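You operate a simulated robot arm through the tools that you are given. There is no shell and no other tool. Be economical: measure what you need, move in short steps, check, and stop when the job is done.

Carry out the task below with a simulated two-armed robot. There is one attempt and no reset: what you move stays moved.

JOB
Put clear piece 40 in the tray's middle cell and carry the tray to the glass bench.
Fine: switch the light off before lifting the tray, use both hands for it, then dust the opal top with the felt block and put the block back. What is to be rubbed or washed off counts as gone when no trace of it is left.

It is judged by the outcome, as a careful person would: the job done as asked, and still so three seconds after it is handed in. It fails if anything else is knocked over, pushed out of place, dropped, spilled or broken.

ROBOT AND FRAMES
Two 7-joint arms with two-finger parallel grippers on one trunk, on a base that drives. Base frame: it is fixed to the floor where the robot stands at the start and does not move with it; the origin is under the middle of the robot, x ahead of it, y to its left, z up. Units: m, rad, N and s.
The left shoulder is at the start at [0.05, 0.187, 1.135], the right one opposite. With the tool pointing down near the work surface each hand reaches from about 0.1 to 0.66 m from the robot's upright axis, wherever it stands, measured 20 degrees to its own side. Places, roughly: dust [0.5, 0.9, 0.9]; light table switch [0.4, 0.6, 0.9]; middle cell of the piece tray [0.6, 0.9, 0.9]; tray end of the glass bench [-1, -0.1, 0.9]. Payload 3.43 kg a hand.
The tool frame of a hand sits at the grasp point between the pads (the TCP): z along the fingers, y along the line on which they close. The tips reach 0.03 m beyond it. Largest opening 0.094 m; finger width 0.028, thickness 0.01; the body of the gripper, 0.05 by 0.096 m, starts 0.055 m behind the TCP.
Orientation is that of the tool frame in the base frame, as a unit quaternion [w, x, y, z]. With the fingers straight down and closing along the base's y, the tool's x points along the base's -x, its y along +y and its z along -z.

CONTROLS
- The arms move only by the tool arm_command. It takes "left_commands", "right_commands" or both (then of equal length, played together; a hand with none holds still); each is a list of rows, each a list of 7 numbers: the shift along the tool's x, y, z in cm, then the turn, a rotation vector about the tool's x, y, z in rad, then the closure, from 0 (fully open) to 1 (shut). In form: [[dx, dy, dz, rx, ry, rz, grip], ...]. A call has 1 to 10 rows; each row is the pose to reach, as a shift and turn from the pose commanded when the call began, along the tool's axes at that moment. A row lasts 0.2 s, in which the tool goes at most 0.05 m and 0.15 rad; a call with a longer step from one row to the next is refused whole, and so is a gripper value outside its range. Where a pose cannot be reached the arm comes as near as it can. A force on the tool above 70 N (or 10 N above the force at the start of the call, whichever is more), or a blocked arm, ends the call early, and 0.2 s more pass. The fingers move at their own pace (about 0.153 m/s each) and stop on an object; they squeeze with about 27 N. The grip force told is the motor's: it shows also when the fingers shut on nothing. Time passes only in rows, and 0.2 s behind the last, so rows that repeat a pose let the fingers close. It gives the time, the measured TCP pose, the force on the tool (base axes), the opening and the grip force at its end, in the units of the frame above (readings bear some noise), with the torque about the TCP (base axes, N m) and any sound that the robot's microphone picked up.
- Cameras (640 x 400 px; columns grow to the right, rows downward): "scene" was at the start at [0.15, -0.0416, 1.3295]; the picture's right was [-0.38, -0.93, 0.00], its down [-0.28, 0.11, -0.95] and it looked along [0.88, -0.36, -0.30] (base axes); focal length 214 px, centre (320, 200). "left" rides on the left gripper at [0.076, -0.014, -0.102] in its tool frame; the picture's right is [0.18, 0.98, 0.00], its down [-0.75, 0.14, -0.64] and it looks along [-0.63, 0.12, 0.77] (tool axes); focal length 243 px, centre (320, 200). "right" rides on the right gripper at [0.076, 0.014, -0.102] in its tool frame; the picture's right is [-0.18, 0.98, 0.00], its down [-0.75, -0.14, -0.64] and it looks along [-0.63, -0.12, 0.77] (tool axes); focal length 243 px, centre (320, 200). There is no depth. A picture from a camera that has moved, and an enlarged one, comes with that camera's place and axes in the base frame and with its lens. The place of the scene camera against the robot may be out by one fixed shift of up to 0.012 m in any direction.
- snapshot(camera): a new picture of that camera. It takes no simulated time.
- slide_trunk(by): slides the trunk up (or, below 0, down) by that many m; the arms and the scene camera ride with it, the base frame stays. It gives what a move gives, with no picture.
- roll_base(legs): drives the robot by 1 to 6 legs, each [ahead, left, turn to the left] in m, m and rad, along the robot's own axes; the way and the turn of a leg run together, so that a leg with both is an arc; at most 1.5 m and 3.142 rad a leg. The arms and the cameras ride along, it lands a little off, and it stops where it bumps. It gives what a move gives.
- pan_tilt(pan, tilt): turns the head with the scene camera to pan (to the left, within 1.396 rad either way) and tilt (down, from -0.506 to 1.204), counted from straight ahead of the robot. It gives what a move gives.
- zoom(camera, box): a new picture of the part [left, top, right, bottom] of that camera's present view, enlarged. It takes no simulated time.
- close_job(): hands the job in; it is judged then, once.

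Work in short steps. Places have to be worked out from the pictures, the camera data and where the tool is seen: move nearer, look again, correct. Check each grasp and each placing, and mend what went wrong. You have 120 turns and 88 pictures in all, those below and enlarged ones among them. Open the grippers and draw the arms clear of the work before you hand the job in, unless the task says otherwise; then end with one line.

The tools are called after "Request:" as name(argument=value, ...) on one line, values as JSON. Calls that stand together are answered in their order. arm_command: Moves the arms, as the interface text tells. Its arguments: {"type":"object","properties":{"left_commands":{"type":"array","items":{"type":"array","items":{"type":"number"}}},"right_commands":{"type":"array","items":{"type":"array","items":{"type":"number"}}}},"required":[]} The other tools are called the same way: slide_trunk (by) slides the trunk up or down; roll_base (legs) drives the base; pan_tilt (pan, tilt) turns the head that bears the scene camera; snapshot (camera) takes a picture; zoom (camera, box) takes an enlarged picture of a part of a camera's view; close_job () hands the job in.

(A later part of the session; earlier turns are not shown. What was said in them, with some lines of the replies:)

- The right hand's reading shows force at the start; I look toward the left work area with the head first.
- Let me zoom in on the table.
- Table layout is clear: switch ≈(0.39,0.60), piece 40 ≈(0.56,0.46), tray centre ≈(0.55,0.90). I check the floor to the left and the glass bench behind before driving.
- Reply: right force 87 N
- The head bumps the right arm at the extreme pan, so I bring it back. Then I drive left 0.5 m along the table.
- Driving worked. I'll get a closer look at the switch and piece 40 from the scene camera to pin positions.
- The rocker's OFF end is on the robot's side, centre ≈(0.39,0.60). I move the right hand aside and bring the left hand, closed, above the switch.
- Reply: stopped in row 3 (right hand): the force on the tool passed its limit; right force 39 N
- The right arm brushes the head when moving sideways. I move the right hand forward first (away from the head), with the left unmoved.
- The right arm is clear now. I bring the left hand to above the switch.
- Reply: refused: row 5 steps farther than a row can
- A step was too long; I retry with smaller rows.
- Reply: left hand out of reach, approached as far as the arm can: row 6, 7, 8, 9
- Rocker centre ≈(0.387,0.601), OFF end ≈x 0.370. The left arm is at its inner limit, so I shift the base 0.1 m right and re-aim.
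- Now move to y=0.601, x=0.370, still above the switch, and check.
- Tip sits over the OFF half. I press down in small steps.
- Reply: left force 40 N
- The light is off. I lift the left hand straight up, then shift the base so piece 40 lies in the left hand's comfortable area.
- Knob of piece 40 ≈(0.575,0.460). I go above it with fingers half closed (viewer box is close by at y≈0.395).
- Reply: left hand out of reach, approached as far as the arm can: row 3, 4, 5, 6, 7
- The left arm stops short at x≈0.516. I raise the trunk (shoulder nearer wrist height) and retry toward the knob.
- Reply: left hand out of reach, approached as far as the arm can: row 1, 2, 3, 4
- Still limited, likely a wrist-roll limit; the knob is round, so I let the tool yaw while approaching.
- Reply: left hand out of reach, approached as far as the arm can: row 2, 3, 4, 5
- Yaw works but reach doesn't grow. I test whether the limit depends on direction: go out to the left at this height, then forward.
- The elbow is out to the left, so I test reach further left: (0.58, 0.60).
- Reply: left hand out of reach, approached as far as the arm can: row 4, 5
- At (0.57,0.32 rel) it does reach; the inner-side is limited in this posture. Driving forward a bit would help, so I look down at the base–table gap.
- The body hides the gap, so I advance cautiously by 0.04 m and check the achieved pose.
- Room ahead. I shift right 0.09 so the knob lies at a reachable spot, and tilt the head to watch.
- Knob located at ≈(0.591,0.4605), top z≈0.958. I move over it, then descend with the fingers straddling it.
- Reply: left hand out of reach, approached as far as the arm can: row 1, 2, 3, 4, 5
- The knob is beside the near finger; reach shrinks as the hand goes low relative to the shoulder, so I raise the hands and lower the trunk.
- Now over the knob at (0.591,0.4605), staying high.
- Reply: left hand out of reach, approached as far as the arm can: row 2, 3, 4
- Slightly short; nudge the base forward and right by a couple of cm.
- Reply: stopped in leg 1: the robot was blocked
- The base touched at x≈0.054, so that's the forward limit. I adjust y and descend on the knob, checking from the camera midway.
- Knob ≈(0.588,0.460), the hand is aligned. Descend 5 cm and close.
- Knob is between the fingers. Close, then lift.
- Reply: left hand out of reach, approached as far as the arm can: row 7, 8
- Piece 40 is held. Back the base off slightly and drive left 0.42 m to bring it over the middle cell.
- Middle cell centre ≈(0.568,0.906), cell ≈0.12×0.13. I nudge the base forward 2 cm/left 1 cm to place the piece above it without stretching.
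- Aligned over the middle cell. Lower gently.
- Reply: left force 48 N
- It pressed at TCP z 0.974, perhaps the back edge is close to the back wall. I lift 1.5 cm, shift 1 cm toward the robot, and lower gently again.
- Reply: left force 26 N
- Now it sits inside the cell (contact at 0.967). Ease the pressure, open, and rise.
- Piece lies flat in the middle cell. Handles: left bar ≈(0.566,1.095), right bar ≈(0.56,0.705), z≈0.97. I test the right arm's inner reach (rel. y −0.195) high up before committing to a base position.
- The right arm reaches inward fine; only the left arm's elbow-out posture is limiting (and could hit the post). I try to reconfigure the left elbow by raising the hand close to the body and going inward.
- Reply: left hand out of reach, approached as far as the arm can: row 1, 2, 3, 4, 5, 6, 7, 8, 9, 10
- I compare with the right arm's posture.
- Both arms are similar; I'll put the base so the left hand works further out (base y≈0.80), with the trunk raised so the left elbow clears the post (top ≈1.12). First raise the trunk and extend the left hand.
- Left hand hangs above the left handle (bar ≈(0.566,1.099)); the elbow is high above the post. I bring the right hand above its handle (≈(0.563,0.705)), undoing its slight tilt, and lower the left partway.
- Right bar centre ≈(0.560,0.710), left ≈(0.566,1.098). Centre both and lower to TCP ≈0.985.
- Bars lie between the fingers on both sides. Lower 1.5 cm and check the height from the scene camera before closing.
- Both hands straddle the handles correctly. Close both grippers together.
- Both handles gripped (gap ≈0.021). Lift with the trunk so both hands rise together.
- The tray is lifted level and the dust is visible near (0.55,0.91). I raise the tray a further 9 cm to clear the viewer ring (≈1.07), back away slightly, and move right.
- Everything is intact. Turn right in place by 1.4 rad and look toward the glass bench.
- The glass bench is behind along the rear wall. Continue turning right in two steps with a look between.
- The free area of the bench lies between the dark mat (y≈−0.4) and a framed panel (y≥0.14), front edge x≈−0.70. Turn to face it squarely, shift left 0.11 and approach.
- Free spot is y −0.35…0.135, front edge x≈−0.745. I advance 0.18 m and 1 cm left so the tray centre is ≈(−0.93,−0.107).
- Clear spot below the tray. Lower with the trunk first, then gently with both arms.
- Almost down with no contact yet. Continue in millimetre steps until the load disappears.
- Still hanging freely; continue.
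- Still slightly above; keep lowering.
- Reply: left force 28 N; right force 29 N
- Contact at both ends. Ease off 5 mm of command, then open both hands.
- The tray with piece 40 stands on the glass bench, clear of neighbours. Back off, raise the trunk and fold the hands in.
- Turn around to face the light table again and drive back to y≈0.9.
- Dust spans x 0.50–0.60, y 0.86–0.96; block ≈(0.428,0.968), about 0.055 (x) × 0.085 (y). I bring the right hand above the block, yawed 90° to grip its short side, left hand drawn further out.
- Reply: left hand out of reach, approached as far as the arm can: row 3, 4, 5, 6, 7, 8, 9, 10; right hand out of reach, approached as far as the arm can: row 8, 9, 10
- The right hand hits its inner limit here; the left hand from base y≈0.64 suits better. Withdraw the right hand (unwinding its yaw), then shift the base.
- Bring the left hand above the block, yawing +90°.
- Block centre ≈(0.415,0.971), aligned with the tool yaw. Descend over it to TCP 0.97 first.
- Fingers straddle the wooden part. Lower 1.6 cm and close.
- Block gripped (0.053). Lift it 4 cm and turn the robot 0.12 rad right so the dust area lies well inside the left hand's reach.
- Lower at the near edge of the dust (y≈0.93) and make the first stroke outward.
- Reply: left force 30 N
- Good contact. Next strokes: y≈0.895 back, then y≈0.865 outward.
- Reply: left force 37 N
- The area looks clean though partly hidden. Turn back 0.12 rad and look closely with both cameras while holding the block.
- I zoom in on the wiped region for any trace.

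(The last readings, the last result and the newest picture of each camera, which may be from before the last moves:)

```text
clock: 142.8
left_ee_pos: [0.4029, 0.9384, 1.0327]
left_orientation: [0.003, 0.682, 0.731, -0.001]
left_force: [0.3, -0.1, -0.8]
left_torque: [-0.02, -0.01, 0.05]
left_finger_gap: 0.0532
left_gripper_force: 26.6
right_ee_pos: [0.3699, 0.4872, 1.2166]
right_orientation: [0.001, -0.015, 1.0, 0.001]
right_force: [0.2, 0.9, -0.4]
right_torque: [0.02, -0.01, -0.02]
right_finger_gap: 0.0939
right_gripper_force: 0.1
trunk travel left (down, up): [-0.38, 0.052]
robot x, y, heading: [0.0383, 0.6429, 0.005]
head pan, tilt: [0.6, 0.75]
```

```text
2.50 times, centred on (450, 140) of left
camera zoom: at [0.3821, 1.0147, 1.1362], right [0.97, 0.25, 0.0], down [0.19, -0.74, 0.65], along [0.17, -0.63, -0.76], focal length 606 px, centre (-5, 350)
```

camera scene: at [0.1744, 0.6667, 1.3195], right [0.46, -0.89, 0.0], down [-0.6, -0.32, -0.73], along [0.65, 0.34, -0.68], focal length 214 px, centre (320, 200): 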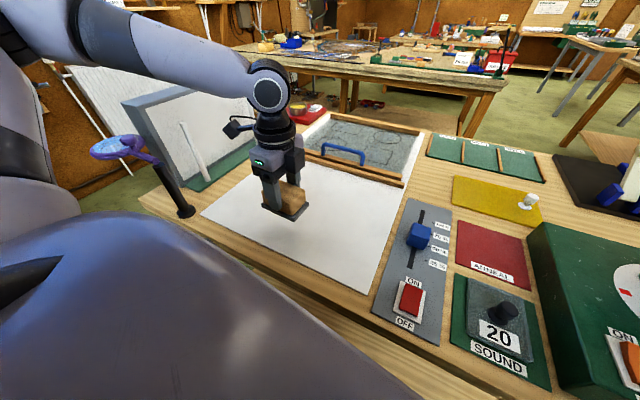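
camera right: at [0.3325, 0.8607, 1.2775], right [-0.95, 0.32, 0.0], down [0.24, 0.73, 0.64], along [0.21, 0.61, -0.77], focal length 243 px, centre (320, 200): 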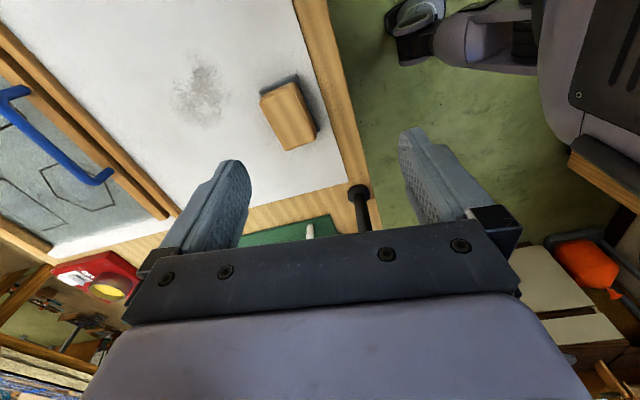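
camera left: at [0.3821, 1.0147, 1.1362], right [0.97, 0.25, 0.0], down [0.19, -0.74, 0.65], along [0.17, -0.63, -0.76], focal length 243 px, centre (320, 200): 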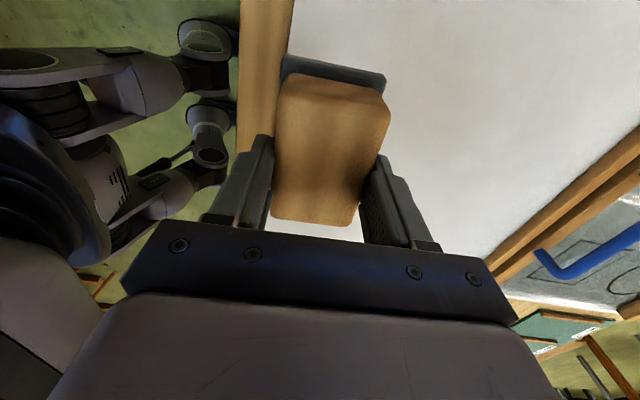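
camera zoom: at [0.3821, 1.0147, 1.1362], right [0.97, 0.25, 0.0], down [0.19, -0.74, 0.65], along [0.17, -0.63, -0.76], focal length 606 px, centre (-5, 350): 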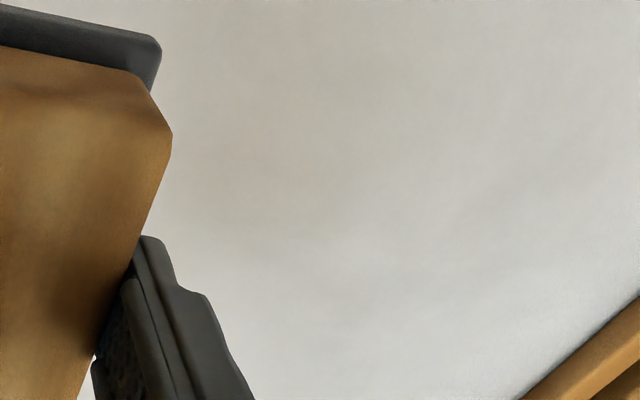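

No specks visible, but for certainty I do a second, denser pass. Turn 0.12 rad right again and wipe.

Request:
roll_base(legs=[[0, 0, -0.12]])

Request:
arm_command(left_commands=[[2.5, 1.3, 3, 0, 0, 0, 1], [5, 2.6, 6, 0, 0, 0, 1], [5.2, 2.6, 7.3, 0, 0, 0, 1], [5.2, 2.6, 7.9, 0, 0, 0, 1], [5.3, 6, 7.9, 0, 0, 0, 1], [5.4, 9.5, 7.9, 0, 0, 0, 1], [5.6, 13, 7.9, 0, 0, 0, 1], [5.8, 16.5, 7.9, 0, 0, 0, 1], [3.6, 17.5, 7.9, 0, 0, 0, 1], [3.4, 14, 7.9, 0, 0, 0, 1]])

```text
clock: 143.8
left_ee_pos: [0.4354, 0.8933, 1.0333]
left_orientation: [0.004, 0.726, 0.688, -0.001]
left_force: [-0.2, 0.1, -1.6]
left_torque: [-0.01, -0.01, 0.0]
left_finger_gap: 0.0534
left_gripper_force: 27.3
right_ee_pos: [0.3482, 0.4487, 1.2157]
right_orientation: [0.001, 0.044, 0.999, 0.001]
right_force: [-0.9, -0.5, -0.6]
right_torque: [0.02, 0.0, -0.02]
right_finger_gap: 0.094
right_gripper_force: 0.0
trunk travel left (down, up): [-0.38, 0.052]
robot x, y, heading: [0.0385, 0.6398, -0.116]
head pan, tilt: [0.6, 0.75]
```

```text
clock: 146.0
left_ee_pos: [0.5779, 0.9172, 0.9581]
left_orientation: [0.007, 0.726, 0.688, 0.002]
left_force: [7.1, -0.6, 22.3]
left_torque: [0.48, 0.26, -0.26]
left_finger_gap: 0.0535
left_gripper_force: 27.2
right_ee_pos: [0.3474, 0.4479, 1.2161]
right_orientation: [0.003, 0.044, 0.999, 0.002]
right_force: [-1.2, -0.3, 0.0]
right_torque: [0.0, -0.03, 0.0]
right_finger_gap: 0.0944
right_gripper_force: 0.0
trunk travel left (down, up): [-0.38, 0.052]
robot x, y, heading: [0.0382, 0.6425, -0.124]
head pan, tilt: [0.6, 0.75]
```

Continue the dense lanes: back along y≈0.917, out along y≈0.89, back along y≈0.865, and out again.

Request:
arm_command(left_commands=[[-0.2, -4, 0, 0, 0, 0, 1], [-0.4, -8, 0, 0, 0, 0, 1], [-0.6, -11.5, 0, 0, 0, 0, 1], [-3.2, -11.5, 0, 0, 0, 0, 1], [-3, -8, 0, 0, 0, 0, 1], [-2.8, -4, 0, 0, 0, 0, 1], [-2.6, 0, 0, 0, 0, 0, 1], [-2.5, 3, 0, 0, 0, 0, 1], [-5, 3, 0, 0, 0, 0, 1], [-5.1, -1, 0, 0, 0, 0, 1]])

Request:
arm_command(left_commands=[[-0.2, -4, 0, 0, 0, 0, 1], [-0.4, -8, 0, 0, 0, 0, 1], [-0.5, -10.5, 0, 0, 0, 0, 1], [-2, -10.5, 0, 0, 0, 0, 1], [-1.8, -6.5, 0, 0, 0, 0, 1], [-1.6, -2.5, 0, 0, 0, 0, 1], [-1.4, 1.5, 0, 0, 0, 0, 1], [-1.3, 3, 0, 0, 0, 0, 1], [-1.3, 3, -3, 0, 0, 0, 1], [-1.3, 1, -7, 0, 0, 0, 1]])

```text
clock: 148.2
left_ee_pos: [0.5644, 0.8654, 0.9581]
left_orientation: [0.007, 0.726, 0.688, 0.001]
left_force: [7.3, -0.4, 23.8]
left_torque: [0.56, 0.29, -0.31]
left_finger_gap: 0.054
left_gripper_force: 27.4
right_ee_pos: [0.3471, 0.4482, 1.2166]
right_orientation: [0.001, 0.044, 0.999, 0.002]
right_force: [-0.8, 0.0, 0.5]
right_torque: [0.0, -0.01, 0.02]
right_finger_gap: 0.094
right_gripper_force: 0.0
trunk travel left (down, up): [-0.38, 0.052]
robot x, y, heading: [0.0397, 0.6428, -0.119]
head pan, tilt: [0.6, 0.75]
```

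```text
clock: 150.4
left_ee_pos: [0.5733, 0.8554, 1.0243]
left_orientation: [0.004, 0.725, 0.689, 0.0]
left_force: [-0.5, -0.2, -0.1]
left_torque: [-0.02, 0.0, 0.01]
left_finger_gap: 0.0535
left_gripper_force: 26.7
right_ee_pos: [0.3487, 0.4479, 1.216]
right_orientation: [0.001, 0.044, 0.999, 0.0]
right_force: [0.3, 0.4, 0.6]
right_torque: [0.0, 0.01, -0.01]
right_finger_gap: 0.0938
right_gripper_force: 0.0
trunk travel left (down, up): [-0.38, 0.052]
robot x, y, heading: [0.0418, 0.6392, -0.122]
head pan, tilt: [0.6, 0.75]
```

Bring the block back to hover near its home and turn back to the original heading.

Request:
arm_command(left_commands=[[0.5, -3, 0, 0, 0, 0, 1], [1.2, -6, 0, 0, 0, 0, 1], [2, -9, 0, 0, 0, 0, 1], [3, -12, 0, 0, 0, 0, 1], [4, -13, 0, 0, 0, 0, 1], [4, -13, 0, 0, 0, 0, 1]])

Request:
roll_base(legs=[[0, 0, 0.12]])

```text
clock: 151.8
left_ee_pos: [0.4463, 0.9025, 1.0222]
left_orientation: [0.003, 0.725, 0.689, 0.0]
left_force: [0.3, -0.7, -1.3]
left_torque: [0.0, 0.0, 0.02]
left_finger_gap: 0.0535
left_gripper_force: 27.2
right_ee_pos: [0.3494, 0.4485, 1.2152]
right_orientation: [0.001, 0.043, 0.999, 0.001]
right_force: [0.4, 0.2, 0.1]
right_torque: [0.01, 0.02, 0.01]
right_finger_gap: 0.0942
right_gripper_force: 0.0
trunk travel left (down, up): [-0.38, 0.052]
robot x, y, heading: [0.0366, 0.6446, -0.122]
head pan, tilt: [0.6, 0.75]
```

```text
clock: 152.8
left_ee_pos: [0.4124, 0.9486, 1.0233]
left_orientation: [0.004, 0.683, 0.731, -0.001]
left_force: [0.0, 0.5, -1.2]
left_torque: [-0.03, 0.01, -0.03]
left_finger_gap: 0.0534
left_gripper_force: 26.8
right_ee_pos: [0.3686, 0.4863, 1.2149]
right_orientation: [0.001, -0.017, 1.0, 0.001]
right_force: [0.3, 0.1, 0.1]
right_torque: [0.0, 0.02, -0.01]
right_finger_gap: 0.0941
right_gripper_force: 0.0
trunk travel left (down, up): [-0.38, 0.052]
robot x, y, heading: [0.0385, 0.6424, -0.002]
head pan, tilt: [0.6, 0.75]
```

Place the block back at its original spot (0.4156, 0.9706) and release.

Request:
arm_command(left_commands=[[2.18, 0.47, 2, 0, 0, 0, 1], [2.18, 0.47, 5, 0, 0, 0, 1], [2.18, 0.47, 6, 0, 0, 0, 1], [2.18, 0.47, 6.5, 0, 0, 0, 1], [2.18, 0.47, 6.6, 0, 0, 0, 1]])

```text
clock: 154.0
left_ee_pos: [0.4159, 0.9708, 0.9569]
left_orientation: [0.003, 0.683, 0.731, 0.0]
left_force: [-0.7, -0.3, 2.6]
left_torque: [0.16, -0.03, 0.01]
left_finger_gap: 0.0536
left_gripper_force: 26.7
right_ee_pos: [0.3698, 0.4865, 1.217]
right_orientation: [0.001, -0.015, 1.0, 0.0]
right_force: [-0.3, 0.1, 0.1]
right_torque: [0.03, 0.01, 0.0]
right_finger_gap: 0.0939
right_gripper_force: 0.1
trunk travel left (down, up): [-0.38, 0.052]
robot x, y, heading: [0.0396, 0.6377, -0.001]
head pan, tilt: [0.6, 0.75]
```

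Just touching. Open, rise, and draw the hand back.

Request:
arm_command(left_commands=[[0, 0, 0, 0, 0, 0, 0.6], [0, 0, 0, 0, 0, 0, 0.2], [0, 0, 0, 0, 0, 0, 0], [0, 0, 0, 0, 0, 0, 0], [0, 0, -3, 0, 0, 0, 0], [0, 0, -7, 0, 0, 0, 0], [0, 0, -11, 0, 0, 0, 0], [0, 0, -15, 0, 0, 0, 0], [0, 0, -19, 0, 0, 0, 0], [0, -2, -22, 0, 0, 0, 0]])

Request:
snapshot(camera="scene")

Request:
zoom(camera="scene", box=[250, 160, 410, 260])

Request:
zoom(camera="left", box=[260, 0, 520, 180])

```text
clock: 156.2
left_ee_pos: [0.3932, 0.9688, 1.1784]
left_orientation: [0.004, 0.683, 0.731, 0.0]
left_force: [-0.5, -0.4, -0.5]
left_torque: [-0.03, 0.02, -0.01]
left_finger_gap: 0.0939
left_gripper_force: 0.0
right_ee_pos: [0.3695, 0.4867, 1.2158]
right_orientation: [0.001, -0.016, 1.0, 0.001]
right_force: [-0.3, -0.1, 0.3]
right_torque: [0.02, 0.0, -0.01]
right_finger_gap: 0.0941
right_gripper_force: 0.1
trunk travel left (down, up): [-0.38, 0.052]
robot x, y, heading: [0.0409, 0.6434, 0.0]
head pan, tilt: [0.6, 0.75]
```

```text
9 pictures are left
camera scene: at [0.1698, 0.6817, 1.3197], right [0.56, -0.83, 0.0], down [-0.56, -0.38, -0.73], along [0.6, 0.41, -0.68], focal length 214 px, centre (320, 200)
```

scene: 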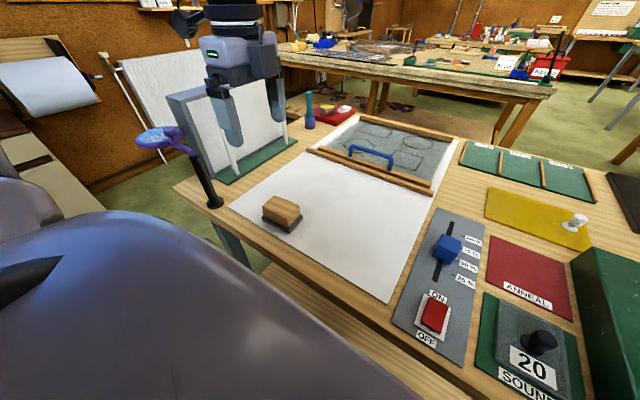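

```text
4.00 times, centred on (330, 210) of scene
camera zoom: at [0.1698, 0.6817, 1.3197], right [0.56, -0.83, 0.0], down [-0.56, -0.38, -0.73], along [0.6, 0.41, -0.68], focal length 858 px, centre (280, 160)
```

zoom: 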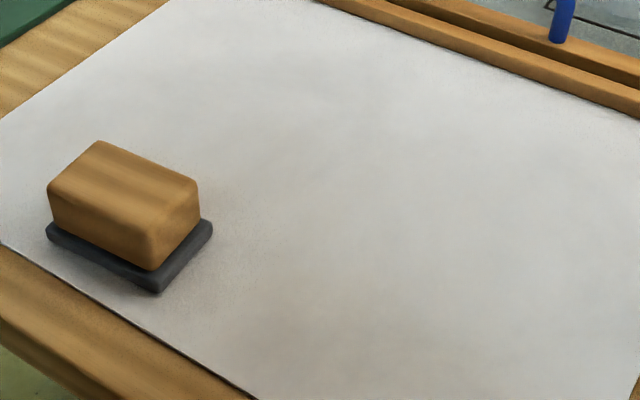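

```text
2.22 times, centred on (390, 90) of left
camera zoom: at [0.3731, 1.0453, 1.281], right [0.97, 0.25, 0.0], down [0.19, -0.74, 0.65], along [0.16, -0.63, -0.76], focal length 539 px, centre (164, 444)
```

zoom: 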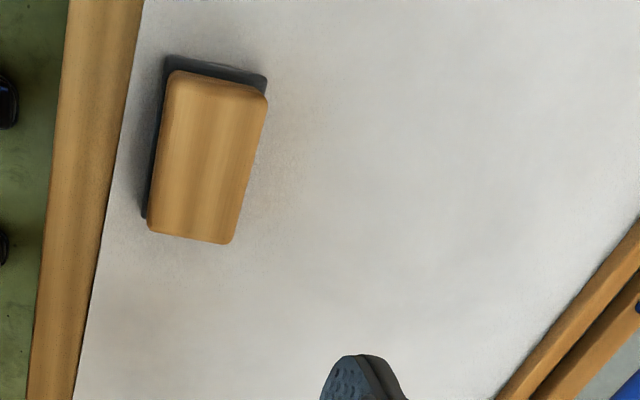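

The top is clean, the light is off, and the block is home. Draw the left hand back and up, clear of the table.

Request:
arm_command(left_commands=[[0, -3, -3, 0, 0, 0, 0], [0, -6, -6, 0, 0, 0, 0], [0, -8, -10, 0, 0, 0, 0], [0, -8, -12, 0, 0, 0, 0]])

Request:
roll_base(legs=[[0, -0.3, 0], [-0.12, 0, 0]])

Request:
snapshot(camera="scene")

```text
clock: 157.2
left_ee_pos: [0.3135, 0.9645, 1.2985]
left_orientation: [0.003, 0.683, 0.73, 0.001]
left_force: [0.4, 0.4, 0.6]
left_torque: [-0.02, -0.02, -0.01]
left_finger_gap: 0.094
left_gripper_force: 0.1
right_ee_pos: [0.3701, 0.487, 1.2167]
right_orientation: [0.0, -0.015, 1.0, 0.001]
right_force: [-0.3, 0.3, 0.1]
right_torque: [-0.03, 0.04, 0.01]
right_finger_gap: 0.0941
right_gripper_force: 0.1
trunk travel left (down, up): [-0.38, 0.052]
robot x, y, heading: [0.0409, 0.6381, -0.003]
head pan, tilt: [0.6, 0.75]
```

```text
clock: 160.1
left_ee_pos: [0.1944, 0.6624, 1.2987]
left_orientation: [0.004, 0.682, 0.731, 0.0]
left_force: [-0.1, 0.0, 0.1]
left_torque: [0.02, -0.02, -0.01]
left_finger_gap: 0.0938
left_gripper_force: 0.0
right_ee_pos: [0.2493, 0.1862, 1.2153]
right_orientation: [0.001, -0.016, 1.0, 0.001]
right_force: [-0.9, 0.1, 0.1]
right_torque: [0.02, 0.01, -0.03]
right_finger_gap: 0.0941
right_gripper_force: 0.0
trunk travel left (down, up): [-0.38, 0.052]
robot x, y, heading: [-0.0782, 0.3423, -0.001]
head pan, tilt: [0.6, 0.75]
```

```text
6 pictures are left
camera scene: at [0.0514, 0.3798, 1.3198], right [0.57, -0.82, 0.0], down [-0.56, -0.39, -0.73], along [0.6, 0.41, -0.68], focal length 214 px, centre (320, 200)
```

scene: 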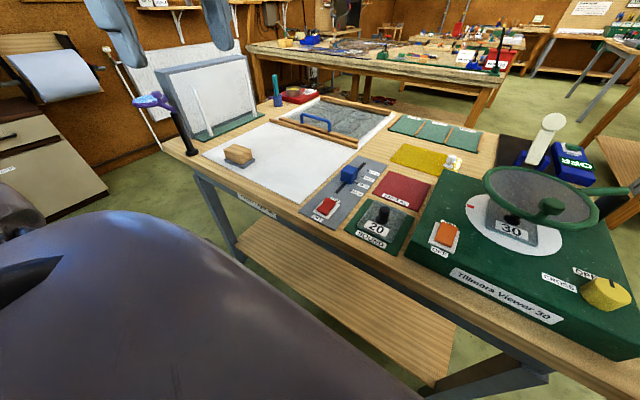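

All is in order on the table and both arms are clear with grippers open, so I hand the job in.

Request:
close_job()

```text
The job is handed in.
```

The job is handed in: piece 40 is in the tray's middle cell and the tray is on the glass bench. The light was off before I lifted the tray with both hands. The opal top shows no dust in the final pictures, the felt block is back in its place, and both grippers are open and clear.
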